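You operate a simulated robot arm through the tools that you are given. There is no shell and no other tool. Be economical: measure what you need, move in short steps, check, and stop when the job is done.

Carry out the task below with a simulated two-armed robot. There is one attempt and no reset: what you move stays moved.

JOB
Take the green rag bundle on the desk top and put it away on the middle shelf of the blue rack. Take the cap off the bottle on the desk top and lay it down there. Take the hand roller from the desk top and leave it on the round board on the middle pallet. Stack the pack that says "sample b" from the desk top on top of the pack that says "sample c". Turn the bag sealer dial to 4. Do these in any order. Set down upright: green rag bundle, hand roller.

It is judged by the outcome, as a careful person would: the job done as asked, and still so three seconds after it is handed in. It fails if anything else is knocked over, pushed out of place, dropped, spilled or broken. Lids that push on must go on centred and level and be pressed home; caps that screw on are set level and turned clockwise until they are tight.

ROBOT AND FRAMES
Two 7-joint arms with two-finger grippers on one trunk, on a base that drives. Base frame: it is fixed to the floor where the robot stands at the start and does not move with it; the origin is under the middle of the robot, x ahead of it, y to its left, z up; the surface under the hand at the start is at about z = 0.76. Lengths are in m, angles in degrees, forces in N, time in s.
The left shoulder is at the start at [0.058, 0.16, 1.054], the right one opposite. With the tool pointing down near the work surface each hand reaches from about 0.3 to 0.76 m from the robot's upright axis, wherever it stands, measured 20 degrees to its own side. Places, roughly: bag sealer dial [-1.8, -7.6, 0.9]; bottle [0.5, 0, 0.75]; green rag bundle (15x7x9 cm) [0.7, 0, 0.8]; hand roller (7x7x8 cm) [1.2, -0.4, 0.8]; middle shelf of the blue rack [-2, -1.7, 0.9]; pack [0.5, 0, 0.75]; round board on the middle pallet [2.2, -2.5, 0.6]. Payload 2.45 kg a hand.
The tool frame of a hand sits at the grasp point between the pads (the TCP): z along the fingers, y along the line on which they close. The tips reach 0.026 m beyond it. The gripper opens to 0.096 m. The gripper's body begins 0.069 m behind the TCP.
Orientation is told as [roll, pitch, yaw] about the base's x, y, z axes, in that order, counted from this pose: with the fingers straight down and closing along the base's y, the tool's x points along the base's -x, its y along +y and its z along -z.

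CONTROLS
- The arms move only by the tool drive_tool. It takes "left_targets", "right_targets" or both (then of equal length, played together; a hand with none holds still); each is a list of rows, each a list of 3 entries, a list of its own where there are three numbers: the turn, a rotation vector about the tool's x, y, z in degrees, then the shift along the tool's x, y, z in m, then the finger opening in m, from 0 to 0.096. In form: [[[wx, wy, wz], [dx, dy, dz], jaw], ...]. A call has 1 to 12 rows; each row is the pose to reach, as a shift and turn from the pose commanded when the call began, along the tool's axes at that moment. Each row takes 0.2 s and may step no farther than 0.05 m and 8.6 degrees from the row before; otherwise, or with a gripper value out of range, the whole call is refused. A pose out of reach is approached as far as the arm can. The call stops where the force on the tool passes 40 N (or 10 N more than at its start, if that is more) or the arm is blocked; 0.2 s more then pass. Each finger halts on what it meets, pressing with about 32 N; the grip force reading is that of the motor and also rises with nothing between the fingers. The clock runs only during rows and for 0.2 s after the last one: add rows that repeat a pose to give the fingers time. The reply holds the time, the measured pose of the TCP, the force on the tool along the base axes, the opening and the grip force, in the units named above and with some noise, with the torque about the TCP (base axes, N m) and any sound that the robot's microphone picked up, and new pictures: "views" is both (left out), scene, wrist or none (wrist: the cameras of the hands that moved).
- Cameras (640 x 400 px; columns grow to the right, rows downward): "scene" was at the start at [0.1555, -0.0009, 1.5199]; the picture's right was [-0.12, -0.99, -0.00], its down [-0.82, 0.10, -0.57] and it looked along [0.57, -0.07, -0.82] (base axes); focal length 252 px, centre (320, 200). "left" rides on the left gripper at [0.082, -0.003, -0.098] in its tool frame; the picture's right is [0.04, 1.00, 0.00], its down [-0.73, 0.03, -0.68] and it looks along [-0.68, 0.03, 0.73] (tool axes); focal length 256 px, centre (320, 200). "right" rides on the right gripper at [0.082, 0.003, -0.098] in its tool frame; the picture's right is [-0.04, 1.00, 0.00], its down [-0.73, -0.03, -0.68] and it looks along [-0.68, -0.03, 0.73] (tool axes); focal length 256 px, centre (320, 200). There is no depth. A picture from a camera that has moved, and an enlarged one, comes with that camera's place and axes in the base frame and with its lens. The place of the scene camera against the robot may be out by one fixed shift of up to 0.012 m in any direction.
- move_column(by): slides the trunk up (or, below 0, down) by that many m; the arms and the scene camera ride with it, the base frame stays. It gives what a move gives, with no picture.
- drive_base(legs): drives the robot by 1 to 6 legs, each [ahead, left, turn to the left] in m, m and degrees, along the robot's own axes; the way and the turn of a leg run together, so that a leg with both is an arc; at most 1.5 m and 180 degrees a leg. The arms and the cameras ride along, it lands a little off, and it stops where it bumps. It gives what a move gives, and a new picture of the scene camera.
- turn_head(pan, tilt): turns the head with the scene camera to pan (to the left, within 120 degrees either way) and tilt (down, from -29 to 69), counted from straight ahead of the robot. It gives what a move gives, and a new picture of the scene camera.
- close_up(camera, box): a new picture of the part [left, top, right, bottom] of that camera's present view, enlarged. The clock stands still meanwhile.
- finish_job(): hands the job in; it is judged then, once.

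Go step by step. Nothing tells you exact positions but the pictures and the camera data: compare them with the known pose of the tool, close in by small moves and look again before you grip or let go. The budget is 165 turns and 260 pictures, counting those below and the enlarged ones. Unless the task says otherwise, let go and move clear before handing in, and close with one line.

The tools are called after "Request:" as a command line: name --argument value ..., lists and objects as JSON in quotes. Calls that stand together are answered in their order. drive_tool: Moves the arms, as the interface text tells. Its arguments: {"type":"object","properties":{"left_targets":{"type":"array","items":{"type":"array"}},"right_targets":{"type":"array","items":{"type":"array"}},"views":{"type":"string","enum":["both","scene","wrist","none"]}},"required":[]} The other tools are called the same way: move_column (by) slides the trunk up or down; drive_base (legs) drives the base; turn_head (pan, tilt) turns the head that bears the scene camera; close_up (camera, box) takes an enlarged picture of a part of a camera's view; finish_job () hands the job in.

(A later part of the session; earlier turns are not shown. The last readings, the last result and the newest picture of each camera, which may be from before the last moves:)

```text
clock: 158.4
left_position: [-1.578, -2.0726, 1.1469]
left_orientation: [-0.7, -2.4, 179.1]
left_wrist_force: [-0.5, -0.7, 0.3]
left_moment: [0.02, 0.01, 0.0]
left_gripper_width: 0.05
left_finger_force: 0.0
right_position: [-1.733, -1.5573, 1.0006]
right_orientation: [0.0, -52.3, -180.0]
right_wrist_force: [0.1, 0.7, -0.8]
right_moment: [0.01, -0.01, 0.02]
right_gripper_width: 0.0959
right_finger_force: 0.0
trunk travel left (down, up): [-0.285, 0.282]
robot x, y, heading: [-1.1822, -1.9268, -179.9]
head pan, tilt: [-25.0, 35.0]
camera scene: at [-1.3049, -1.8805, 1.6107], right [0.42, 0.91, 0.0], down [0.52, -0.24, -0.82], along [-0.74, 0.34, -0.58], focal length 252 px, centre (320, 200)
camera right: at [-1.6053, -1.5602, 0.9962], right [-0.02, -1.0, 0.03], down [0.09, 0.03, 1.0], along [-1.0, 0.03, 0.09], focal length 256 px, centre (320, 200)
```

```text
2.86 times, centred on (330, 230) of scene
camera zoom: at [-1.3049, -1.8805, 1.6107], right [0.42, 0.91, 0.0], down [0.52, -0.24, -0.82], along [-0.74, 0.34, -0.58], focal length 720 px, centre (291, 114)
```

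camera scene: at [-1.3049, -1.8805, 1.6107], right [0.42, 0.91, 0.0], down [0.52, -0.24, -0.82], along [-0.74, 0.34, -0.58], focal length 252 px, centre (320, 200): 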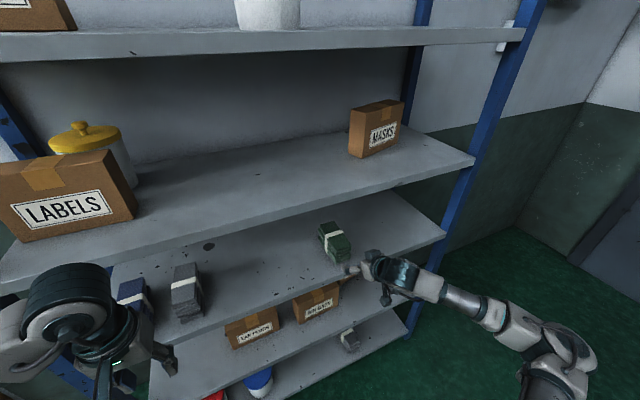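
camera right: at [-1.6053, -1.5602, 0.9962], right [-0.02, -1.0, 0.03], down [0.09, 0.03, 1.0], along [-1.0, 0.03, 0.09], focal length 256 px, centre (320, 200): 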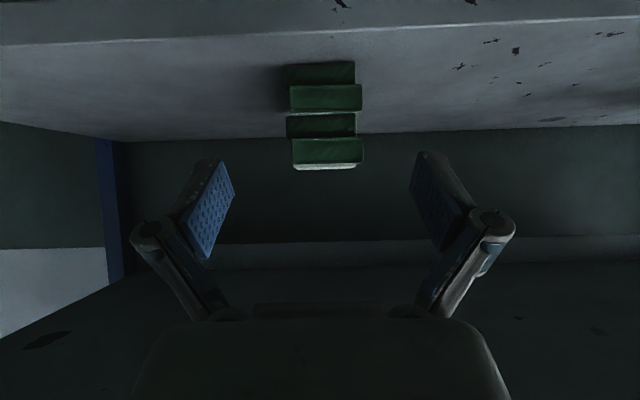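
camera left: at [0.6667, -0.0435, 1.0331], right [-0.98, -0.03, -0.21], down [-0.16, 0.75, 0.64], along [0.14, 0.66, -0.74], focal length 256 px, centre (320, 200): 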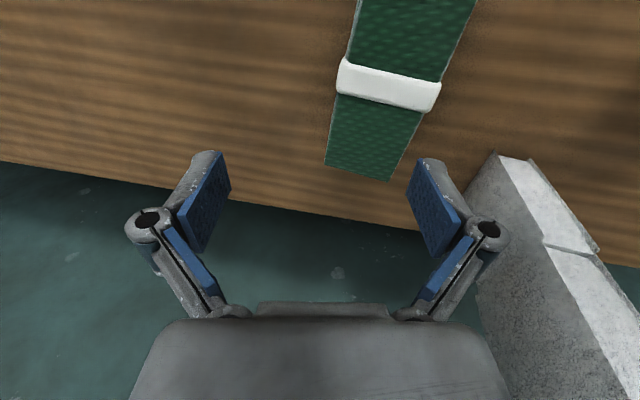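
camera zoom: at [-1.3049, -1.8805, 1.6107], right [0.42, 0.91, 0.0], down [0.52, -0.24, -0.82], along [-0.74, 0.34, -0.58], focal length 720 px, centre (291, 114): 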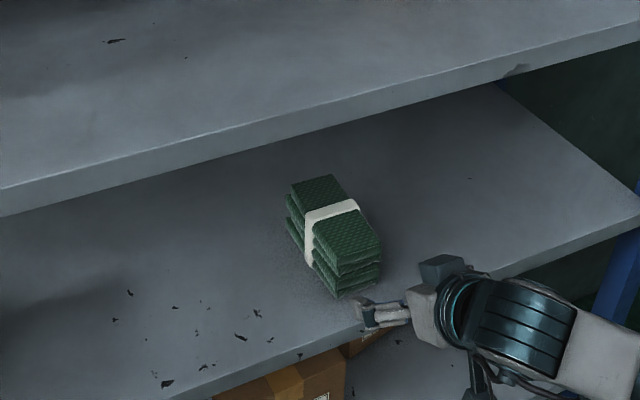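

The bundle stands upright on the middle shelf. Backing away and restoring the right hand, then heading toward the bag sealer.

Request:
drive_base --legs '[[-0.3, 0, 0]]'

Request:
drive_tool --right_targets '[[[0, 7.5, 0], [-0.015, 0, -0.02], 0.05], [[0, 15, 0], [-0.03, 0.01, -0.04], 0.05], [[0, 22.5, 0], [-0.045, 0.02, -0.06], 0.05], [[0, 30, 0], [-0.06, 0.03, -0.07], 0.05], [[0, 37.5, 0], [-0.06, 0.04, -0.08], 0.05], [[0, 45, 0], [-0.06, 0.05, -0.09], 0.05], [[0, 52, 0], [-0.06, 0.06, -0.1], 0.05]]' --views "none"

Request:
turn_head --pan 75 --tilt 12

```text
clock: 160.4
left_position: [-1.2857, -2.0669, 1.1477]
left_orientation: [-0.8, -2.5, 178.6]
left_wrist_force: [-0.3, 0.9, 0.4]
left_moment: [0.0, 0.01, -0.04]
left_gripper_width: 0.0502
left_finger_force: 0.1
right_position: [-1.4344, -1.5507, 0.9992]
right_orientation: [-0.1, -52.1, 179.6]
right_wrist_force: [0.3, 0.1, -0.1]
right_moment: [0.03, -0.05, 0.0]
right_gripper_width: 0.0963
right_finger_force: 0.0
trunk travel left (down, up): [-0.285, 0.282]
robot x, y, heading: [-0.887, -1.9274, 179.6]
head pan, tilt: [-25.0, 35.0]
camera scene: at [-1.0121, -1.8797, 1.6103], right [0.43, 0.9, 0.0], down [0.52, -0.25, -0.82], along [-0.74, 0.35, -0.58], focal length 252 px, centre (320, 200)
```

scene: 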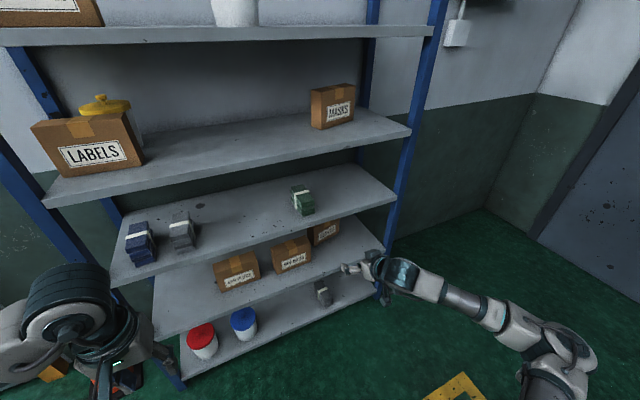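

```text
clock: 162.0
left_position: [-1.2822, -2.0687, 1.149]
left_orientation: [-0.8, -2.5, 178.7]
left_wrist_force: [-0.2, 0.1, 0.1]
left_moment: [0.02, 0.0, 0.01]
left_gripper_width: 0.0499
left_finger_force: 0.1
right_position: [-1.3911, -1.6129, 1.1108]
right_orientation: [-0.2, -0.2, 179.4]
right_wrist_force: [-0.1, -0.1, -0.3]
right_moment: [0.0, 0.04, 0.04]
right_gripper_width: 0.0502
right_finger_force: 0.0
trunk travel left (down, up): [-0.285, 0.282]
robot x, y, heading: [-0.8849, -1.9263, 179.5]
head pan, tilt: [-25.0, 35.0]
```

```text
clock: 163.8
left_position: [-1.2821, -2.0694, 1.1481]
left_orientation: [-0.7, -2.6, 178.5]
left_wrist_force: [-0.2, 0.1, 0.3]
left_moment: [0.04, -0.03, 0.01]
left_gripper_width: 0.0501
left_finger_force: 0.0
right_position: [-1.3903, -1.6124, 1.1104]
right_orientation: [0.0, -0.4, 179.3]
right_wrist_force: [0.4, 0.8, -0.1]
right_moment: [-0.02, 0.0, -0.03]
right_gripper_width: 0.0499
right_finger_force: 0.1
trunk travel left (down, up): [-0.285, 0.282]
robot x, y, heading: [-0.882, -1.9297, 179.5]
head pan, tilt: [75.0, 12.0]
camera scene: at [-0.9574, -2.0081, 1.6476], right [-0.96, 0.26, 0.0], down [0.06, 0.2, -0.98], along [-0.26, -0.94, -0.21], focal length 252 px, centre (320, 200)
```

scene: 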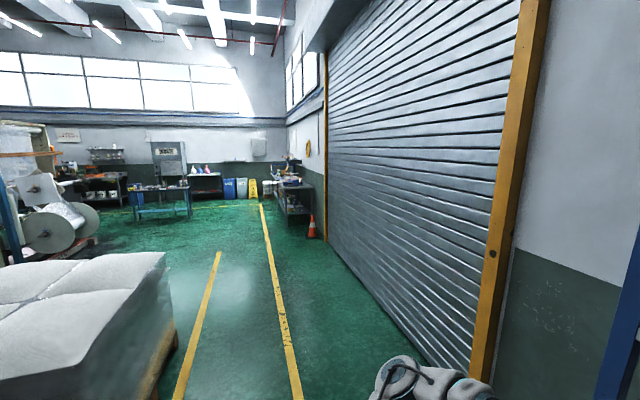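

The corridor is clear; the bench is ahead on the right. Driving down.

Request:
drive_base --legs '[[0, 0, 90.5], [1.5, 0, 0], [1.5, 0, 0], [1.5, 0, 0]]'

Request:
turn_head --pan -40 --tilt 25

```text
clock: 189.1
left_position: [-0.8045, -6.8411, 1.148]
left_orientation: [-0.8, -2.6, -94.7]
left_wrist_force: [0.1, -0.1, -0.6]
left_moment: [-0.04, 0.01, 0.0]
left_gripper_width: 0.0501
left_finger_force: 0.1
right_position: [-1.2656, -6.9234, 1.1112]
right_orientation: [-0.2, -0.4, -93.9]
right_wrist_force: [-0.4, -0.2, 0.8]
right_moment: [-0.02, 0.02, 0.02]
right_gripper_width: 0.0501
right_finger_force: 0.1
trunk travel left (down, up): [-0.285, 0.282]
robot x, y, heading: [-0.9205, -6.4348, -93.2]
head pan, tilt: [75.0, 12.0]
camera scene: at [-0.8395, -6.5022, 1.6476], right [-0.32, -0.95, 0.0], down [-0.2, 0.07, -0.98], along [0.93, -0.31, -0.21], focal length 252 px, centre (320, 200)
```

scene: 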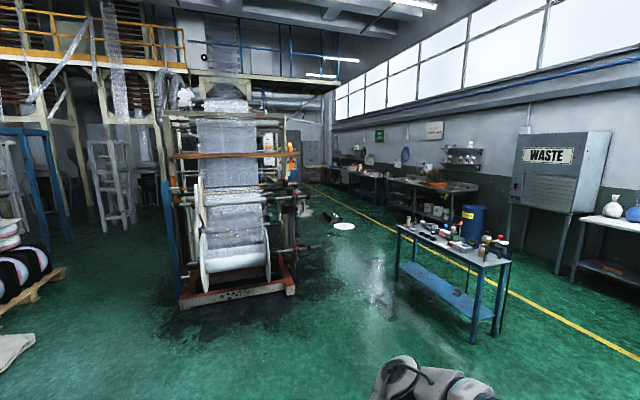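

```text
clock: 191.0
left_position: [-0.8048, -6.8378, 1.1504]
left_orientation: [-0.8, -2.8, -94.7]
left_wrist_force: [-0.5, -0.1, -0.7]
left_moment: [-0.02, 0.0, 0.0]
left_gripper_width: 0.0497
left_finger_force: 0.1
right_position: [-1.2658, -6.9196, 1.113]
right_orientation: [-0.1, -0.5, -93.9]
right_wrist_force: [0.6, 0.7, 0.4]
right_moment: [-0.01, 0.0, 0.0]
right_gripper_width: 0.0501
right_finger_force: 0.1
trunk travel left (down, up): [-0.285, 0.282]
robot x, y, heading: [-0.9198, -6.4352, -93.4]
head pan, tilt: [-40.0, 25.0]
camera scene: at [-0.9914, -6.5393, 1.6261], right [-0.72, 0.69, 0.0], down [0.29, 0.31, -0.9], along [-0.62, -0.66, -0.43], focal length 252 px, centre (320, 200)
```

scene: 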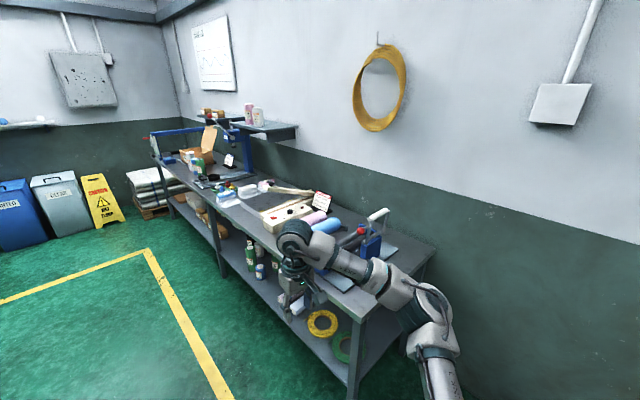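

The sealer bench is along the wall to the right. I'll drive on and turn to face it.

Request:
drive_base --legs '[[1.25, 0, 0], [0, 0, -86.5]]'

Request:
turn_head --pan 0 --tilt 35

```text
clock: 200.8
left_position: [-1.3754, -7.7883, 1.1496]
left_orientation: [-0.8, -2.8, 179.3]
left_wrist_force: [0.5, -0.7, 0.6]
left_moment: [0.04, -0.01, -0.01]
left_gripper_width: 0.0498
left_finger_force: 0.1
right_position: [-1.4891, -7.3351, 1.1127]
right_orientation: [-0.1, -0.6, -179.8]
right_wrist_force: [0.9, -0.3, 0.1]
right_moment: [0.01, 0.0, -0.02]
right_gripper_width: 0.0497
right_finger_force: 0.0
trunk travel left (down, up): [-0.285, 0.282]
robot x, y, heading: [-0.9822, -7.6476, -179.6]
head pan, tilt: [-40.0, 25.0]
camera scene: at [-1.103, -7.5755, 1.6262], right [0.64, 0.77, 0.0], down [0.33, -0.27, -0.9], along [-0.7, 0.58, -0.43], focal length 252 px, centre (320, 200)
```

scene: 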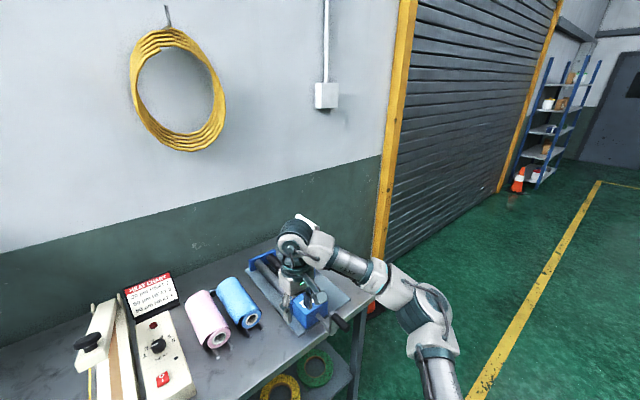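

```text
clock: 201.9
left_position: [-1.3731, -7.7881, 1.1524]
left_orientation: [-0.8, -2.9, 179.4]
left_wrist_force: [0.3, -0.6, -0.2]
left_moment: [0.01, -0.01, -0.02]
left_gripper_width: 0.0499
left_finger_force: 0.1
right_position: [-1.4854, -7.3339, 1.1143]
right_orientation: [-0.1, -0.7, -179.7]
right_wrist_force: [-0.3, -0.1, 0.0]
right_moment: [0.02, 0.04, -0.03]
right_gripper_width: 0.05
right_finger_force: 0.1
trunk travel left (down, up): [-0.285, 0.282]
robot x, y, heading: [-0.9849, -7.6409, -179.5]
head pan, tilt: [0.0, 35.0]
camera scene: at [-1.1201, -7.6339, 1.6103], right [-0.01, 1.0, 0.0], down [0.58, 0.0, -0.82], along [-0.82, -0.01, -0.58], focal length 252 px, centre (320, 200)
```

scene: 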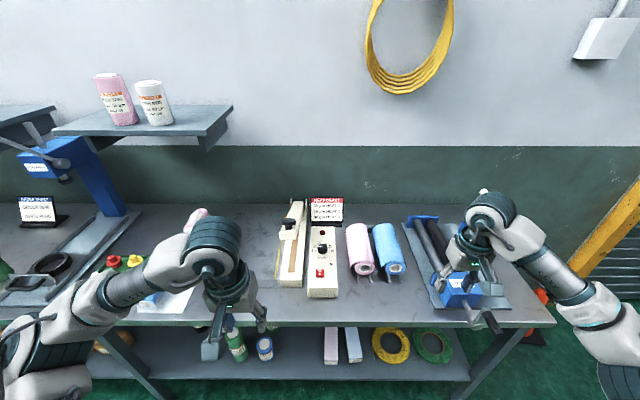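

Request:
close_up --camera "scene" --box '[270, 190, 370, 310]'

```text
3.33 times, centred on (320, 250) of scene
camera zoom: at [-1.1201, -7.6339, 1.6103], right [-0.01, 1.0, 0.0], down [0.58, 0.0, -0.82], along [-0.82, -0.01, -0.58], focal length 840 px, centre (320, 33)
```

zoom: 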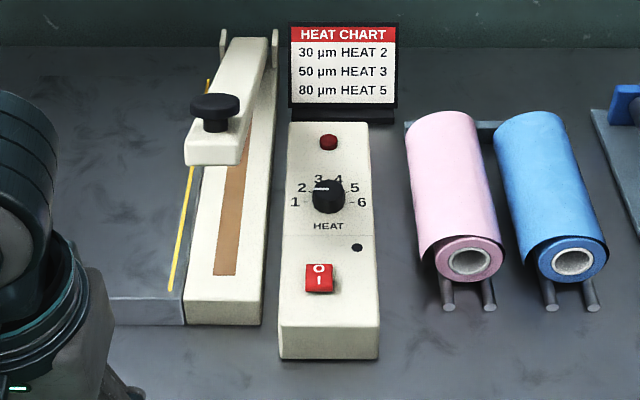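

The dial on the white sealer points near 2, and 4 is about 66° clockwise. I'll move closer and put the right hand over the knob.

Request:
drive_base --legs '[[0, 0.12, 0], [0.18, 0, 0]]'

Request:
turn_head --pan -10 --tilt 45

Request:
close_up --camera "scene" --box '[270, 150, 370, 250]'

```text
clock: 204.3
left_position: [-1.5537, -7.912, 1.1516]
left_orientation: [-0.8, -2.9, 179.2]
left_wrist_force: [-0.4, -0.3, 0.2]
left_moment: [0.03, -0.02, -0.04]
left_gripper_width: 0.0499
left_finger_force: 0.1
right_position: [-1.6681, -7.4591, 1.1142]
right_orientation: [-0.2, -0.8, -179.9]
right_wrist_force: [-1.2, 0.3, 0.9]
right_moment: [0.02, 0.0, 0.02]
right_gripper_width: 0.0499
right_finger_force: 0.1
trunk travel left (down, up): [-0.285, 0.282]
robot x, y, heading: [-1.17, -7.7696, -179.7]
head pan, tilt: [0.0, 35.0]
camera scene: at [-1.3018, -7.7282, 1.6098], right [-0.01, 1.0, -0.02], down [0.58, -0.01, -0.82], along [-0.82, -0.02, -0.58], focal length 252 px, centre (320, 200)
```

scene: 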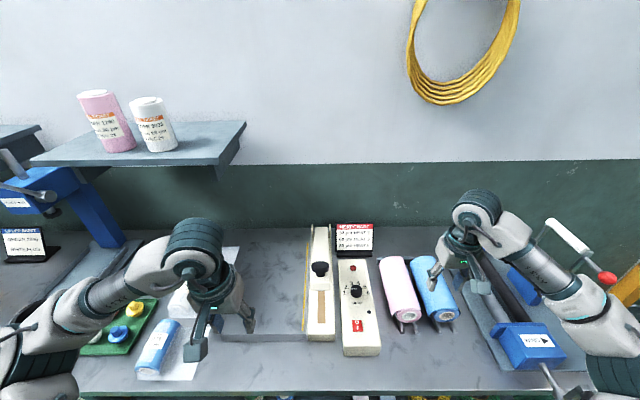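

```text
clock: 205.0
left_position: [-1.5517, -7.8864, 1.1535]
left_orientation: [0.0, -3.1, 179.1]
left_wrist_force: [-0.2, 0.9, -1.1]
left_moment: [-0.16, 0.02, -0.01]
left_gripper_width: 0.0501
left_finger_force: 0.1
right_position: [-1.6662, -7.4321, 1.1107]
right_orientation: [0.6, -0.8, 179.9]
right_wrist_force: [0.8, 3.3, -1.0]
right_moment: [-0.26, 0.0, -0.04]
right_gripper_width: 0.05
right_finger_force: 0.1
trunk travel left (down, up): [-0.285, 0.282]
robot x, y, heading: [-1.1673, -7.7559, -179.5]
head pan, tilt: [-10.0, 45.0]
camera scene: at [-1.2963, -7.6732, 1.5931], right [0.17, 0.99, -0.04], down [0.7, -0.15, -0.7], along [-0.69, 0.09, -0.72], focal length 252 px, centre (320, 200)
```

scene: 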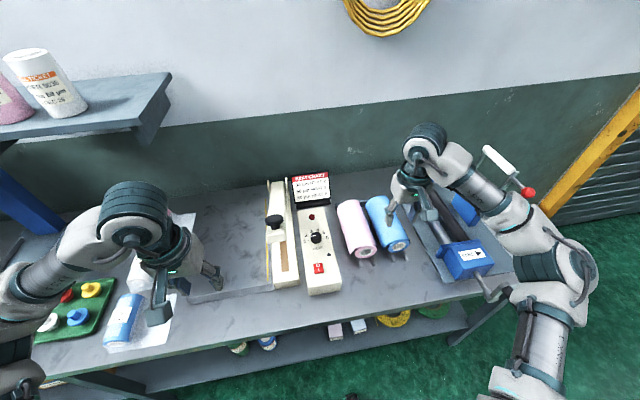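

```text
4.00 times, centred on (320, 200) of scene
camera zoom: at [-1.2963, -7.6732, 1.5931], right [0.17, 0.99, -0.04], down [0.7, -0.15, -0.7], along [-0.69, 0.09, -0.72], focal length 1008 px, centre (320, 200)
```

zoom: 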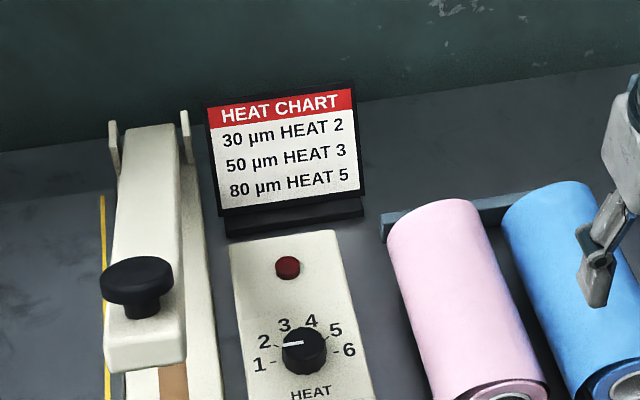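

Moving the right hand over the dial for a wrist view.

Request:
drive_tool --right_targets '[[[0, 0, -3], [-0.02, 0.035, 0.0], 0.06], [[0, 0, -6], [-0.045, 0.07, 0.0], 0.06], [[0, 0, -9], [-0.07, 0.105, 0.02], 0.06], [[0, 0, -12], [-0.095, 0.14, 0.04], 0.06], [[0, 0, -12], [-0.12, 0.17, 0.05], 0.06], [[0, 0, -12], [-0.123, 0.187, 0.06], 0.06], [[0, 0, -12], [-0.123, 0.187, 0.06], 0.06]]' --views "both"

```text
clock: 206.8
left_position: [-1.5435, -7.87, 1.1593]
left_orientation: [0.8, -3.5, 178.6]
left_wrist_force: [0.0, 2.7, 0.6]
left_moment: [-0.16, 0.03, 0.01]
left_gripper_width: 0.0496
left_finger_force: 0.1
right_position: [-1.7841, -7.6021, 1.0573]
right_orientation: [0.9, -1.4, -168.4]
right_wrist_force: [-0.5, 2.6, -0.6]
right_moment: [-0.17, -0.02, -0.03]
right_gripper_width: 0.06
right_finger_force: 0.0
trunk travel left (down, up): [-0.285, 0.282]
robot x, y, heading: [-1.1658, -7.7565, -179.3]
head pan, tilt: [-10.0, 45.0]
stopped in row 7 (right hand): the arm was blocked; the commanded pose is now the measured one
camera scene: at [-1.2945, -7.6816, 1.5941], right [0.17, 0.98, -0.03], down [0.7, -0.14, -0.7], along [-0.69, 0.1, -0.71], focal length 252 px, centre (320, 200)
camera right: at [-1.7015, -7.587, 1.1542], right [0.16, -0.99, 0.02], down [-0.71, -0.11, 0.7], along [-0.68, -0.12, -0.72], focal length 256 px, centre (320, 200)
```

scene: 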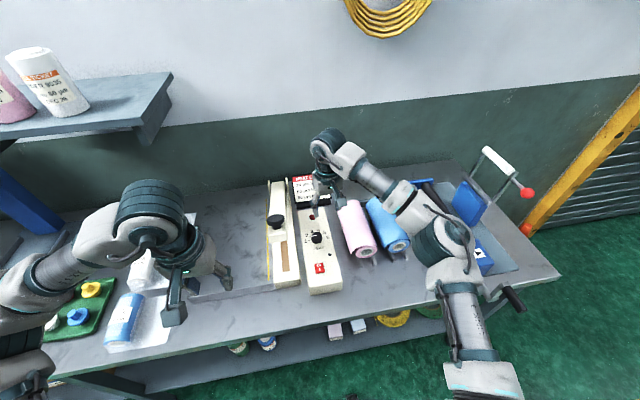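
right: 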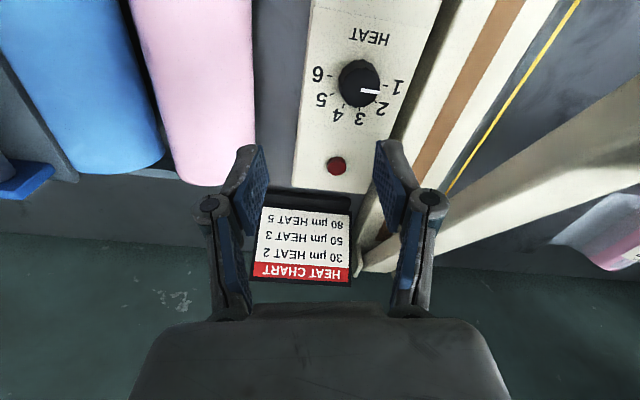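

The robot seems to be swaying slightly. I'll wait a moment to see whether it settles.

Request:
drive_tool --right_targets '[[[0, 0, 0], [0, 0, 0], 0.06], [[0, 0, 0], [0, 0, 0], 0.06], [[0, 0, 0], [0, 0, 0], 0.06], [[0, 0, 0], [0, 0, 0], 0.06], [[0, 0, 0], [0, 0, 0], 0.06], [[0, 0, 0], [0, 0, 0], 0.06], [[0, 0, 0], [0, 0, 0], 0.06], [[0, 0, 0], [0, 0, 0], 0.06]]' --views "none"

```text
clock: 208.8
left_position: [-1.5394, -7.9382, 1.1519]
left_orientation: [-2.5, -3.8, 179.3]
left_wrist_force: [0.2, -0.4, 0.9]
left_moment: [0.09, -0.04, -0.01]
left_gripper_width: 0.05
left_finger_force: 0.1
right_position: [-1.7782, -7.6669, 1.0687]
right_orientation: [-2.4, -1.1, -168.1]
right_wrist_force: [0.9, -2.1, 0.0]
right_moment: [0.2, 0.1, 0.01]
right_gripper_width: 0.0599
right_finger_force: 0.0
trunk travel left (down, up): [-0.285, 0.282]
robot x, y, heading: [-1.1673, -7.7589, -179.5]
head pan, tilt: [-10.0, 45.0]
stopped in row 8 (right hand): the arm was blocked; the commanded pose is now the measured one
```

Request:
move_column --by -0.06

Request:
drive_tool --right_targets '[[[0, 0, 0], [0, 0, 0], 0.06], [[0, 0, 0], [0, 0, 0], 0.06], [[0, 0, 0], [0, 0, 0], 0.06], [[0, 0, 0], [0, 0, 0], 0.06], [[0, 0, 0], [0, 0, 0], 0.06], [[0, 0, 0], [0, 0, 0], 0.06]]' --views "none"

Request:
drive_tool --right_targets '[[[0, 0, 0], [0, 0, 0], 0.06], [[0, 0, 0], [0, 0, 0], 0.06], [[0, 0, 0], [0, 0, 0], 0.06], [[0, 0, 0], [0, 0, 0], 0.06], [[0, 0, 0], [0, 0, 0], 0.06]]' --views "none"

Request:
turn_head --pan -10 --tilt 45

```text
clock: 209.8
left_position: [-1.5387, -7.9498, 1.0908]
left_orientation: [-2.9, -3.9, 179.1]
left_wrist_force: [0.0, -1.2, 0.6]
left_moment: [0.11, -0.03, 0.03]
left_gripper_width: 0.0499
left_finger_force: 0.1
right_position: [-1.7787, -7.6755, 1.0101]
right_orientation: [-2.8, -1.0, -168.1]
right_wrist_force: [0.0, -2.0, -0.6]
right_moment: [0.16, 0.05, 0.01]
right_gripper_width: 0.056
right_finger_force: 0.1
trunk travel left (down, up): [-0.225, 0.342]
robot x, y, heading: [-1.1688, -7.7647, -179.9]
head pan, tilt: [-10.0, 45.0]
```

```text
clock: 211.2
left_position: [-1.5404, -7.9005, 1.0958]
left_orientation: [-0.7, -3.8, 178.9]
left_wrist_force: [-0.4, 0.8, -0.6]
left_moment: [-0.04, 0.04, 0.01]
left_gripper_width: 0.0499
left_finger_force: 0.1
right_position: [-1.7805, -7.6273, 1.0037]
right_orientation: [-0.8, -1.3, -168.4]
right_wrist_force: [-0.4, 0.1, -0.4]
right_moment: [-0.1, -0.01, -0.02]
right_gripper_width: 0.0599
right_finger_force: 0.0
trunk travel left (down, up): [-0.225, 0.342]
robot x, y, heading: [-1.1677, -7.7484, -179.6]
head pan, tilt: [-10.0, 45.0]
```

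```text
clock: 212.6
left_position: [-1.5361, -7.8925, 1.0998]
left_orientation: [0.0, -4.0, 178.8]
left_wrist_force: [0.9, 1.1, 0.4]
left_moment: [-0.08, 0.03, -0.02]
left_gripper_width: 0.05
left_finger_force: 0.0
right_position: [-1.7769, -7.6226, 1.0075]
right_orientation: [-0.1, -1.7, -168.4]
right_wrist_force: [0.0, 2.2, -0.1]
right_moment: [-0.16, -0.03, 0.01]
right_gripper_width: 0.0599
right_finger_force: 0.1
trunk travel left (down, up): [-0.225, 0.342]
robot x, y, heading: [-1.1683, -7.756, -179.7]
head pan, tilt: [-10.0, 45.0]
stopped in row 5 (right hand): the arm was blocked; the commanded pose is now the measured one
```

```text
clock: 213.2
left_position: [-1.5357, -7.9414, 1.093]
left_orientation: [-2.1, -3.9, 179.4]
left_wrist_force: [-0.1, -0.1, 0.9]
left_moment: [0.1, -0.04, -0.01]
left_gripper_width: 0.05
left_finger_force: 0.0
right_position: [-1.777, -7.6679, 1.0106]
right_orientation: [-2.1, -1.4, -167.8]
right_wrist_force: [0.7, -2.1, -0.4]
right_moment: [0.17, 0.04, 0.01]
right_gripper_width: 0.06
right_finger_force: 0.0
trunk travel left (down, up): [-0.225, 0.342]
robot x, y, heading: [-1.1638, -7.7682, -179.8]
head pan, tilt: [-10.0, 45.0]
camera scene: at [-1.3363, -7.7803, 1.5331], right [0.16, 0.99, 0.02], down [0.7, -0.1, -0.71], along [-0.69, 0.13, -0.71], focal length 252 px, centre (320, 200)
```

scene: 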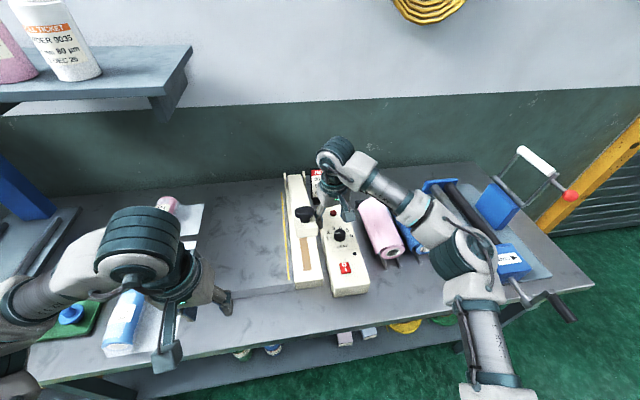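

The sway persists, possibly from light contact with the bench. I'll back off slightly and let it settle.

Request:
drive_base --legs '[[-0.06, 0, 0]]'

Request:
drive_tool --right_targets '[[[0, 0, 0], [0, 0, 0], 0.06], [[0, 0, 0], [0, 0, 0], 0.06], [[0, 0, 0], [0, 0, 0], 0.06], [[0, 0, 0], [0, 0, 0], 0.06], [[0, 0, 0], [0, 0, 0], 0.06], [[0, 0, 0], [0, 0, 0], 0.06], [[0, 0, 0], [0, 0, 0], 0.06], [[0, 0, 0], [0, 0, 0], 0.06], [[0, 0, 0], [0, 0, 0], 0.06], [[0, 0, 0], [0, 0, 0], 0.06], [[0, 0, 0], [0, 0, 0], 0.06], [[0, 0, 0], [0, 0, 0], 0.06]]' --views "none"

Request:
drive_tool --right_targets '[[[0, 0, 0], [0, 0, 0], 0.06], [[0, 0, 0], [0, 0, 0], 0.06], [[0, 0, 0], [0, 0, 0], 0.06]]' --views "none"

Request:
drive_tool --right_targets '[[[0, 0, 0], [0, 0, 0], 0.06], [[0, 0, 0], [0, 0, 0], 0.06]]' --views "wrist"

```text
clock: 214.2
left_position: [-1.4766, -7.9204, 1.0966]
left_orientation: [-1.3, -3.9, 179.2]
left_wrist_force: [1.4, -0.7, 0.1]
left_moment: [-0.02, 0.05, 0.02]
left_gripper_width: 0.0502
left_finger_force: 0.1
right_position: [-1.7181, -7.6494, 1.009]
right_orientation: [-1.2, -1.5, -168.1]
right_wrist_force: [0.3, -1.1, 0.3]
right_moment: [0.06, 0.06, -0.05]
right_gripper_width: 0.0601
right_finger_force: 0.1
trunk travel left (down, up): [-0.225, 0.342]
robot x, y, heading: [-1.1085, -7.7577, -179.7]
head pan, tilt: [-10.0, 45.0]
camera scene: at [-1.2796, -7.7644, 1.5328], right [0.16, 0.99, 0.02], down [0.7, -0.1, -0.7], along [-0.69, 0.13, -0.71], focal length 252 px, centre (320, 200)
```

scene: 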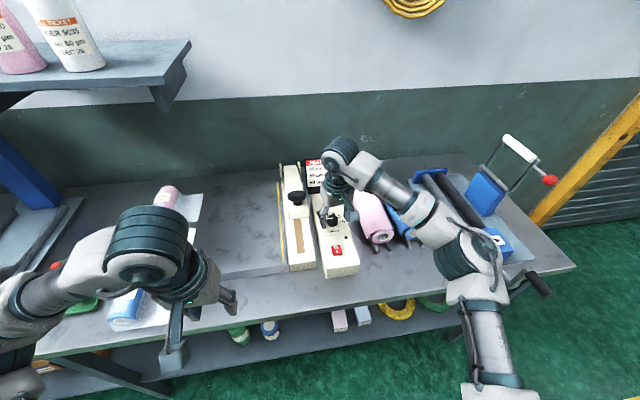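

```text
clock: 216.8
left_position: [-1.4706, -7.8991, 1.1017]
left_orientation: [-0.2, -4.2, 179.1]
left_wrist_force: [0.4, -0.5, -0.3]
left_moment: [-0.01, 0.04, -0.02]
left_gripper_width: 0.0501
left_finger_force: 0.1
right_position: [-1.7138, -7.6291, 1.0112]
right_orientation: [-0.3, -2.0, -168.2]
right_wrist_force: [-0.2, 0.2, -0.6]
right_moment: [-0.05, -0.02, -0.02]
right_gripper_width: 0.0601
right_finger_force: 0.1
trunk travel left (down, up): [-0.225, 0.342]
robot x, y, heading: [-1.1116, -7.7619, -179.5]
head pan, tilt: [-10.0, 45.0]
```

```text
clock: 217.6
left_position: [-1.4703, -7.9098, 1.1012]
left_orientation: [-0.6, -4.2, 179.2]
left_wrist_force: [0.2, 0.5, -0.1]
left_moment: [0.0, -0.01, -0.03]
left_gripper_width: 0.0501
left_finger_force: 0.0
right_position: [-1.714, -7.6392, 1.0113]
right_orientation: [-0.7, -1.9, -168.0]
right_wrist_force: [0.3, -0.2, 0.3]
right_moment: [0.05, -0.01, 0.03]
right_gripper_width: 0.0599
right_finger_force: 0.1
trunk travel left (down, up): [-0.225, 0.342]
robot x, y, heading: [-1.1055, -7.7623, -179.5]
head pan, tilt: [-10.0, 45.0]
```

```text
clock: 218.2
left_position: [-1.4713, -7.9233, 1.0969]
left_orientation: [-1.2, -4.2, 179.4]
left_wrist_force: [-0.5, -0.5, 0.8]
left_moment: [0.06, -0.08, 0.04]
left_gripper_width: 0.0501
left_finger_force: 0.0
right_position: [-1.7125, -7.6532, 1.013]
right_orientation: [-1.3, -2.0, -167.7]
right_wrist_force: [0.5, -1.3, -0.1]
right_moment: [0.13, 0.05, 0.01]
right_gripper_width: 0.0597
right_finger_force: 0.0
trunk travel left (down, up): [-0.225, 0.342]
robot x, y, heading: [-1.106, -7.7659, -179.5]
head pan, tilt: [-10.0, 45.0]
camera right: at [-1.6282, -7.6412, 1.1084], right [0.17, -0.99, -0.02], down [-0.7, -0.14, 0.7], along [-0.7, -0.1, -0.71], focal length 256 px, centre (320, 200)
```

right: 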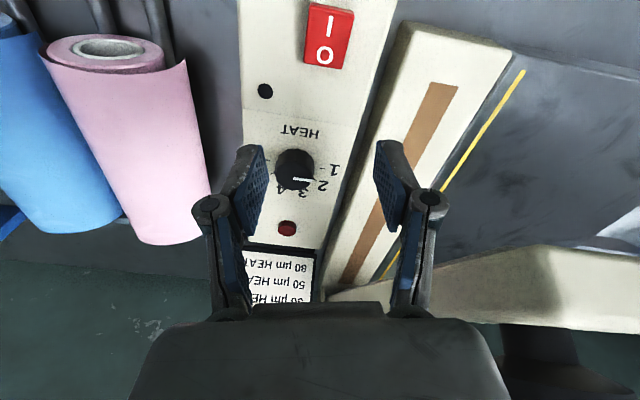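

The sway is decaying. Waiting a few more seconds.

Request:
drive_tool --right_targets '[[[0, 0, 0], [0, 0, 0], 0.06], [[0, 0, 0], [0, 0, 0], 0.06], [[0, 0, 0], [0, 0, 0], 0.06], [[0, 0, 0], [0, 0, 0], 0.06], [[0, 0, 0], [0, 0, 0], 0.06], [[0, 0, 0], [0, 0, 0], 0.06], [[0, 0, 0], [0, 0, 0], 0.06], [[0, 0, 0], [0, 0, 0], 0.06], [[0, 0, 0], [0, 0, 0], 0.06], [[0, 0, 0], [0, 0, 0], 0.06], [[0, 0, 0], [0, 0, 0], 0.06], [[0, 0, 0], [0, 0, 0], 0.06]]' --views "none"

Request:
drive_tool --right_targets '[[[0, 0, 0], [0, 0, 0], 0.06], [[0, 0, 0], [0, 0, 0], 0.06], [[0, 0, 0], [0, 0, 0], 0.06], [[0, 0, 0], [0, 0, 0], 0.06], [[0, 0, 0], [0, 0, 0], 0.06], [[0, 0, 0], [0, 0, 0], 0.06], [[0, 0, 0], [0, 0, 0], 0.06], [[0, 0, 0], [0, 0, 0], 0.06], [[0, 0, 0], [0, 0, 0], 0.06], [[0, 0, 0], [0, 0, 0], 0.06], [[0, 0, 0], [0, 0, 0], 0.06], [[0, 0, 0], [0, 0, 0], 0.06]]' --views "none"

Request:
drive_tool --right_targets '[[[0, 0, 0], [0, 0, 0], 0.06], [[0, 0, 0], [0, 0, 0], 0.06]]' --views "none"

Request:
drive_tool --right_targets '[[[0, 0, 0], [0, 0, 0], 0.06], [[0, 0, 0], [0, 0, 0], 0.06]]' --views "none"

```text
clock: 220.8
left_position: [-1.4716, -7.9235, 1.0981]
left_orientation: [-1.2, -4.2, 179.3]
left_wrist_force: [-0.2, -0.7, 0.4]
left_moment: [0.04, -0.03, -0.04]
left_gripper_width: 0.0499
left_finger_force: 0.1
right_position: [-1.7123, -7.6533, 1.014]
right_orientation: [-1.4, -1.9, -167.8]
right_wrist_force: [0.8, -2.0, -0.2]
right_moment: [0.12, 0.03, -0.04]
right_gripper_width: 0.06
right_finger_force: 0.1
trunk travel left (down, up): [-0.225, 0.342]
robot x, y, heading: [-1.1085, -7.7648, -179.8]
head pan, tilt: [-10.0, 45.0]
```

```text
clock: 223.4
left_position: [-1.4705, -7.9209, 1.099]
left_orientation: [-1.1, -4.2, 179.3]
left_wrist_force: [0.3, 0.0, -1.1]
left_moment: [-0.02, 0.0, 0.0]
left_gripper_width: 0.05
left_finger_force: 0.1
right_position: [-1.7128, -7.6485, 1.0114]
right_orientation: [-1.1, -2.0, -168.0]
right_wrist_force: [0.1, -0.5, 0.3]
right_moment: [0.0, 0.01, 0.0]
right_gripper_width: 0.06
right_finger_force: 0.1
trunk travel left (down, up): [-0.225, 0.342]
robot x, y, heading: [-1.109, -7.7657, -179.5]
head pan, tilt: [-10.0, 45.0]
```

```text
clock: 224.0
left_position: [-1.4707, -7.8955, 1.1015]
left_orientation: [-0.2, -4.2, 179.1]
left_wrist_force: [-0.1, 0.3, -0.4]
left_moment: [-0.01, -0.02, 0.02]
left_gripper_width: 0.0498
left_finger_force: 0.0
right_position: [-1.7119, -7.6254, 1.0101]
right_orientation: [-0.1, -2.0, -168.3]
right_wrist_force: [-0.3, 0.4, -0.2]
right_moment: [-0.03, -0.03, 0.01]
right_gripper_width: 0.06
right_finger_force: 0.1
trunk travel left (down, up): [-0.225, 0.342]
robot x, y, heading: [-1.1086, -7.7615, -179.7]
head pan, tilt: [-10.0, 45.0]
```

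```text
clock: 224.6
left_position: [-1.4714, -7.8914, 1.1016]
left_orientation: [0.2, -4.2, 179.1]
left_wrist_force: [0.5, 0.8, 0.6]
left_moment: [-0.04, 0.03, 0.02]
left_gripper_width: 0.0498
left_finger_force: 0.0
right_position: [-1.7134, -7.6202, 1.0094]
right_orientation: [0.1, -2.0, -168.1]
right_wrist_force: [-0.5, 0.8, 0.5]
right_moment: [-0.05, 0.03, -0.03]
right_gripper_width: 0.0601
right_finger_force: 0.0
trunk travel left (down, up): [-0.225, 0.342]
robot x, y, heading: [-1.1066, -7.7592, -179.8]
head pan, tilt: [-10.0, 45.0]
```

Still swaying by about ±1.5 cm, so I'll give it more time.

Request:
drive_tool --left_targets '[[[0, 0, 0], [0.02, 0, 0], 0.05], [[0, 0, 0], [0.04, 0, 0], 0.05], [[0, 0, 0], [0.04, 0, 0], 0.05], [[0, 0, 0], [0.04, 0, 0], 0.05], [[0, 0, 0], [0.04, 0, 0], 0.05], [[0, 0, 0], [0.04, 0, 0], 0.05], [[0, 0, 0], [0.04, 0, 0], 0.05], [[0, 0, 0], [0.04, 0, 0], 0.05], [[0, 0, 0], [0.04, 0, 0], 0.05], [[0, 0, 0], [0.04, 0, 0], 0.05], [[0, 0, 0], [0.04, 0, 0], 0.05], [[0, 0, 0], [0.04, 0, 0], 0.05]]' --views "none"

Request:
drive_tool --left_targets '[[[0, 0, 0], [0, 0, 0], 0.05], [[0, 0, 0], [0, 0, 0], 0.05], [[0, 0, 0], [0, 0, 0], 0.05], [[0, 0, 0], [0, 0, 0], 0.05], [[0, 0, 0], [0, 0, 0], 0.05], [[0, 0, 0], [0, 0, 0], 0.05], [[0, 0, 0], [0, 0, 0], 0.05], [[0, 0, 0], [0, 0, 0], 0.05], [[0, 0, 0], [0, 0, 0], 0.05], [[0, 0, 0], [0, 0, 0], 0.05], [[0, 0, 0], [0, 0, 0], 0.05], [[0, 0, 0], [0, 0, 0], 0.05]]' --views "none"

Request:
drive_tool --left_targets '[[[0, 0, 0], [0, 0, 0], 0.05]]' --views "none"

Request:
drive_tool --left_targets '[[[0, 0, 0], [0, 0, 0], 0.05]]' --views "none"

Request:
drive_tool --left_targets '[[[0, 0, 0], [0, 0, 0], 0.05]]' --views "none"

```text
clock: 227.2
left_position: [-1.4285, -7.8942, 1.0984]
left_orientation: [0.1, -4.2, 179.0]
left_wrist_force: [0.7, 0.0, -0.3]
left_moment: [-0.05, 0.04, -0.02]
left_gripper_width: 0.05
left_finger_force: 0.1
right_position: [-1.7129, -7.6232, 1.0096]
right_orientation: [-0.1, -2.0, -168.2]
right_wrist_force: [0.3, 0.9, -1.4]
right_moment: [-0.03, -0.02, -0.01]
right_gripper_width: 0.0603
right_finger_force: 0.1
trunk travel left (down, up): [-0.225, 0.342]
robot x, y, heading: [-1.1067, -7.7599, -179.6]
head pan, tilt: [-10.0, 45.0]
```

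```text
clock: 229.8
left_position: [-1.4291, -7.9001, 1.097]
left_orientation: [-0.3, -4.2, 179.0]
left_wrist_force: [-0.2, 0.2, 0.1]
left_moment: [-0.01, -0.02, 0.02]
left_gripper_width: 0.0501
left_finger_force: 0.1
right_position: [-1.7126, -7.6295, 1.0101]
right_orientation: [-0.4, -2.0, -168.1]
right_wrist_force: [0.4, 0.3, -0.1]
right_moment: [-0.02, -0.03, 0.03]
right_gripper_width: 0.0597
right_finger_force: 0.2
trunk travel left (down, up): [-0.225, 0.342]
robot x, y, heading: [-1.1057, -7.7628, -179.6]
head pan, tilt: [-10.0, 45.0]
```

```text
clock: 230.2
left_position: [-1.4286, -7.9017, 1.0973]
left_orientation: [-0.4, -4.2, 179.2]
left_wrist_force: [-0.8, 0.1, 0.1]
left_moment: [-0.01, -0.03, -0.01]
left_gripper_width: 0.05
left_finger_force: 0.1
right_position: [-1.7128, -7.6312, 1.0105]
right_orientation: [-0.4, -2.0, -168.1]
right_wrist_force: [-1.1, 0.3, -0.7]
right_moment: [0.02, 0.01, 0.01]
right_gripper_width: 0.0602
right_finger_force: 0.0
trunk travel left (down, up): [-0.225, 0.342]
robot x, y, heading: [-1.1092, -7.7624, -179.6]
head pan, tilt: [-10.0, 45.0]
```

```text
clock: 230.6
left_position: [-1.4297, -7.903, 1.0973]
left_orientation: [-0.4, -4.2, 179.0]
left_wrist_force: [-0.2, 0.6, 0.6]
left_moment: [-0.01, 0.02, 0.0]
left_gripper_width: 0.05
left_finger_force: 0.1
right_position: [-1.7116, -7.6319, 1.0112]
right_orientation: [-0.4, -2.0, -168.1]
right_wrist_force: [-0.3, -0.6, -0.8]
right_moment: [0.01, 0.01, 0.0]
right_gripper_width: 0.06
right_finger_force: 0.0
trunk travel left (down, up): [-0.225, 0.342]
robot x, y, heading: [-1.1103, -7.7618, -179.4]
head pan, tilt: [-10.0, 45.0]
```

```text
clock: 231.0
left_position: [-1.4294, -7.902, 1.0979]
left_orientation: [-0.3, -4.2, 179.2]
left_wrist_force: [0.1, 0.1, 0.3]
left_moment: [-0.02, 0.02, 0.0]
left_gripper_width: 0.05
left_finger_force: 0.1
right_position: [-1.7131, -7.6316, 1.0111]
right_orientation: [-0.5, -2.0, -168.1]
right_wrist_force: [-0.5, 0.0, -0.4]
right_moment: [0.0, -0.01, 0.01]
right_gripper_width: 0.0602
right_finger_force: 0.1
trunk travel left (down, up): [-0.225, 0.342]
robot x, y, heading: [-1.1053, -7.7593, -179.6]
head pan, tilt: [-10.0, 45.0]
```

Settled now. Looking through the right wrist camera at the dial.

Request:
close_up --camera "right" --box '[220, 80, 400, 260]'

```text
2.22 times, centred on (310, 170) of right
camera zoom: at [-1.6289, -7.6183, 1.1059], right [0.17, -0.99, -0.01], down [-0.7, -0.12, 0.7], along [-0.69, -0.11, -0.71], focal length 569 px, centre (342, 267)
```

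zoom: 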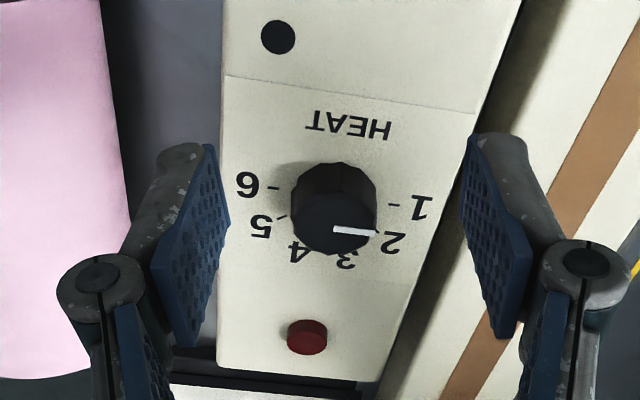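

The knob lies right on the line of the grasp point. Moving toward it, step by step.

Request:
drive_tool --right_targets '[[[-0.2, 1, 0], [-0.017, -0.0012, 0.02], 0.07], [[-0.4, 2, 0], [-0.034, -0.0025, 0.04], 0.07], [[-0.4, 2, 0], [-0.051, -0.0037, 0.06], 0.07]]' --views "wrist"

Request:
close_up --camera "scene" --box '[270, 120, 420, 260]'

```text
clock: 231.8
left_position: [-1.4301, -7.9031, 1.0983]
left_orientation: [-0.4, -4.1, 179.0]
left_wrist_force: [-0.1, -0.4, -0.4]
left_moment: [0.01, 0.02, -0.02]
left_gripper_width: 0.0501
left_finger_force: 0.0
right_position: [-1.7656, -7.6413, 0.9514]
right_orientation: [0.1, 0.0, -168.1]
right_wrist_force: [-0.3, -0.2, 0.3]
right_moment: [-0.03, -0.03, -0.01]
right_gripper_width: 0.0697
right_finger_force: 0.1
trunk travel left (down, up): [-0.225, 0.342]
robot x, y, heading: [-1.1054, -7.7592, -179.2]
head pan, tilt: [-10.0, 45.0]
camera right: at [-1.6854, -7.6271, 1.0503], right [0.17, -0.99, 0.0], down [-0.72, -0.12, 0.68], along [-0.67, -0.11, -0.73], focal length 256 px, centre (320, 200)
```

right: 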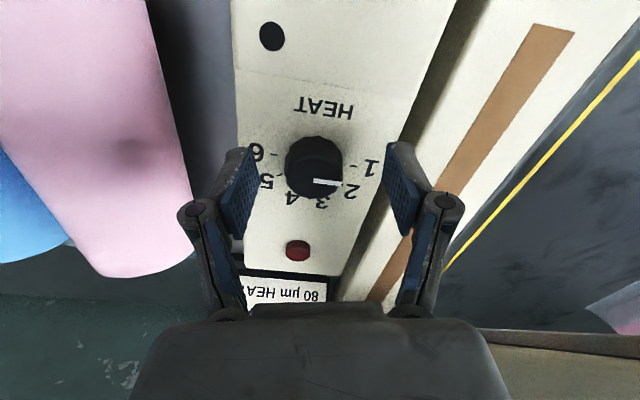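

```text
2.86 times, centred on (345, 190) of scene
camera zoom: at [-1.2788, -7.7404, 1.5331], right [0.17, 0.99, 0.0], down [0.7, -0.12, -0.7], along [-0.69, 0.12, -0.71], focal length 720 px, centre (249, 229)
```

zoom: 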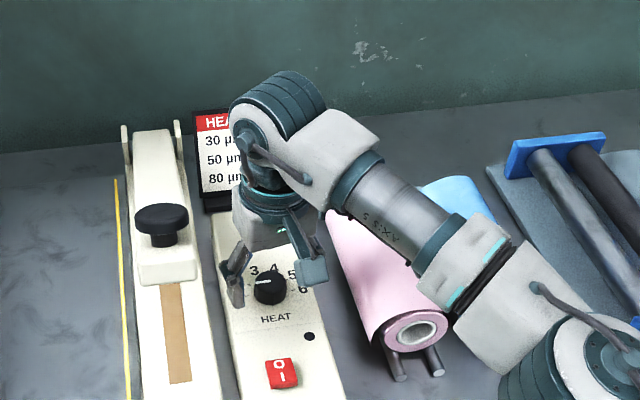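

Knob top at about (-1.793, -7.641, 0.908). Going down around it.

Request:
drive_tool --right_targets '[[[0, 0, 0], [-0.013, -0.003, 0.01], 0.07], [[0, 0, 0], [-0.026, -0.0055, 0.02], 0.07], [[0, 0, 0], [-0.026, -0.0055, 0.034], 0.07], [[0, 0, 0], [-0.026, -0.0055, 0.034], 0.07]]' --views "wrist"

Request:
close_up --camera "scene" --box '[280, 150, 400, 260]'

```text
clock: 232.6
left_position: [-1.4253, -7.9032, 1.0998]
left_orientation: [-0.4, -4.5, 179.2]
left_wrist_force: [0.0, 0.6, 0.1]
left_moment: [-0.02, 0.01, 0.0]
left_gripper_width: 0.05
left_finger_force: 0.0
right_position: [-1.7923, -7.6386, 0.9288]
right_orientation: [-0.1, -1.0, -168.2]
right_wrist_force: [6.4, 0.6, 12.1]
right_moment: [0.02, -0.32, -0.01]
right_gripper_width: 0.0739
right_finger_force: 2.4
trunk travel left (down, up): [-0.225, 0.342]
robot x, y, heading: [-1.1108, -7.7599, -179.7]
head pan, tilt: [-10.0, 45.0]
stopped in row 4 (right hand): the force on the tool passed its limit at 48 N (the readings are from after the stop); the commanded pose is now the measured one
camera right: at [-1.7111, -7.6249, 1.0259], right [0.17, -0.99, 0.0], down [-0.71, -0.12, 0.69], along [-0.68, -0.11, -0.72], focal length 256 px, centre (320, 200)
```

right: 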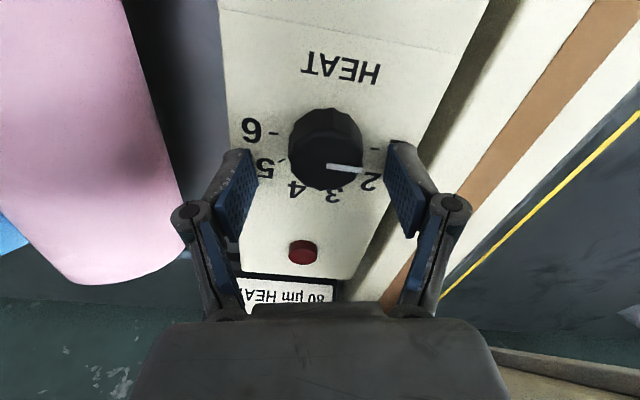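

```text
3.64 times, centred on (340, 205) of scene
camera zoom: at [-1.2763, -7.7401, 1.5334], right [0.17, 0.99, 0.0], down [0.7, -0.12, -0.7], along [-0.69, 0.12, -0.71], focal length 916 px, centre (247, 182)
```

zoom: 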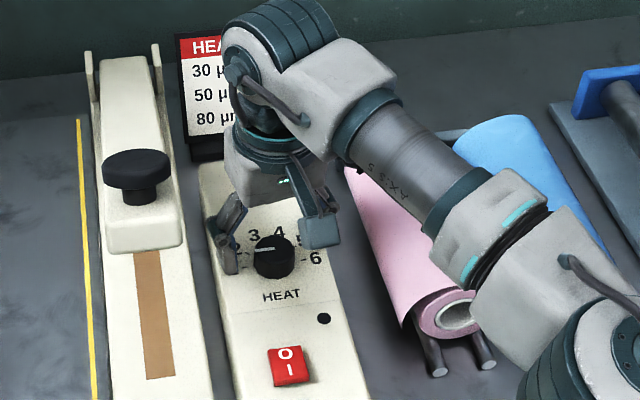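

The tips touched the sealer's top surface lightly. Lifting 4 mm and shifting 1 cm back to centre on the knob.

Request:
drive_tool --right_targets '[[[0, 0, 0], [0, 0, -0.006], 0.07], [[0, 1, 0], [0.01, 0.002, -0.006], 0.07], [[0, 1, 0], [0.01, 0.002, -0.004], 0.07], [[0, 1, 0], [0.01, 0.002, -0.004], 0.07]]' --views "wrist"

```text
clock: 233.6
left_position: [-1.4277, -7.9019, 1.099]
left_orientation: [-0.4, -4.5, 179.0]
left_wrist_force: [-0.6, 0.4, -0.2]
left_moment: [-0.01, 0.0, 0.0]
left_gripper_width: 0.05
left_finger_force: 0.0
right_position: [-1.7843, -7.6389, 0.9316]
right_orientation: [0.0, 0.0, -168.2]
right_wrist_force: [-0.8, 0.9, 0.1]
right_moment: [-0.02, 0.0, -0.04]
right_gripper_width: 0.07
right_finger_force: 0.1
trunk travel left (down, up): [-0.225, 0.342]
robot x, y, heading: [-1.1068, -7.7662, -179.3]
head pan, tilt: [-10.0, 45.0]
camera right: at [-1.703, -7.6256, 1.0297], right [0.17, -0.99, 0.0], down [-0.72, -0.12, 0.68], along [-0.67, -0.11, -0.73], focal length 256 px, centre (320, 200)
```

right: 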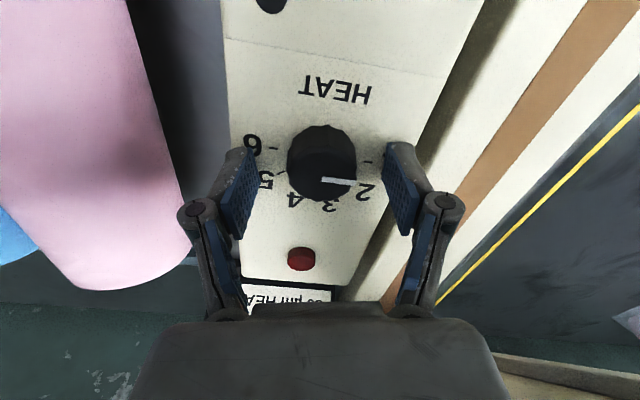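

Now centred. Closing on the knob.

Request:
drive_tool --right_targets '[[[0, 0, 0], [0.001, 0, 0], 0.05], [[0, 0, 0], [0.001, 0, 0], 0.03], [[0, 0, 0], [0.001, 0, 0], 0.025], [[0, 0, 0], [0.001, 0, 0], 0.025]]' --views "wrist"

```text
clock: 234.6
left_position: [-1.4254, -7.9028, 1.1]
left_orientation: [-0.4, -4.6, 179.1]
left_wrist_force: [0.7, 0.2, -0.9]
left_moment: [0.02, -0.01, 0.0]
left_gripper_width: 0.0498
left_finger_force: 0.1
right_position: [-1.7816, -7.6403, 0.9355]
right_orientation: [0.0, -0.4, -168.3]
right_wrist_force: [-11.3, -1.6, 33.2]
right_moment: [-0.12, -0.96, 0.02]
right_gripper_width: 0.0354
right_finger_force: 44.7
trunk travel left (down, up): [-0.225, 0.342]
robot x, y, heading: [-1.1044, -7.7618, -179.7]
head pan, tilt: [-10.0, 45.0]
camera right: at [-1.7009, -7.6264, 1.0334], right [0.17, -0.99, 0.0], down [-0.72, -0.12, 0.68], along [-0.67, -0.11, -0.73], focal length 256 px, centre (320, 200)
```

right: 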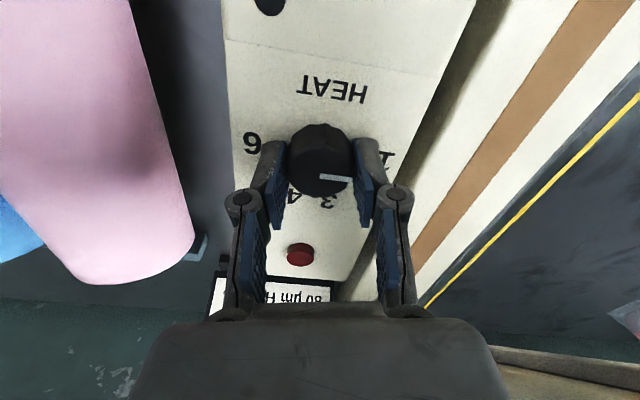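

Gripped (35 mm). Easing up 3 mm and turning clockwise 66°.

Request:
drive_tool --right_targets '[[[0, 0, 0], [0.001, 0, -0.003], 0.025], [[0, 0, 8.2], [0.001, 0, -0.003], 0.025], [[0, 0, 16.4], [0.001, 0, -0.003], 0.025], [[0, 0, 24.6], [0.001, 0, -0.003], 0.025], [[0, 0, 32.8], [0.001, 0, -0.003], 0.025], [[0, 0, 41], [0.001, 0, -0.003], 0.025], [[0, 0, 49.2], [0.001, 0, -0.003], 0.025]]' --views "wrist"

```text
clock: 236.2
left_position: [-1.4251, -7.9022, 1.0993]
left_orientation: [-0.4, -4.6, 179.1]
left_wrist_force: [1.1, -0.5, -0.2]
left_moment: [-0.01, 0.04, -0.01]
left_gripper_width: 0.0498
left_finger_force: 0.1
right_position: [-1.7811, -7.6383, 0.9367]
right_orientation: [0.0, -0.2, 142.3]
right_wrist_force: [-10.6, 3.4, 20.6]
right_moment: [0.35, 0.89, 0.03]
right_gripper_width: 0.0351
right_finger_force: 44.9
trunk travel left (down, up): [-0.225, 0.342]
robot x, y, heading: [-1.1087, -7.7566, -179.6]
head pan, tilt: [-10.0, 45.0]
camera right: at [-1.7181, -7.6903, 1.0337], right [-0.64, -0.77, 0.0], down [-0.56, 0.47, 0.68], along [-0.52, 0.44, -0.73], focal length 256 px, centre (320, 200)
```

right: 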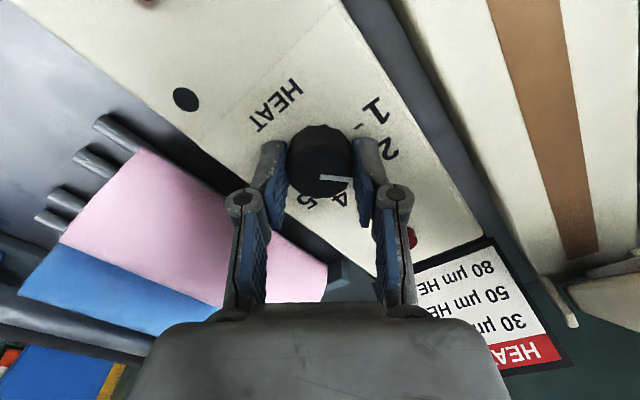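

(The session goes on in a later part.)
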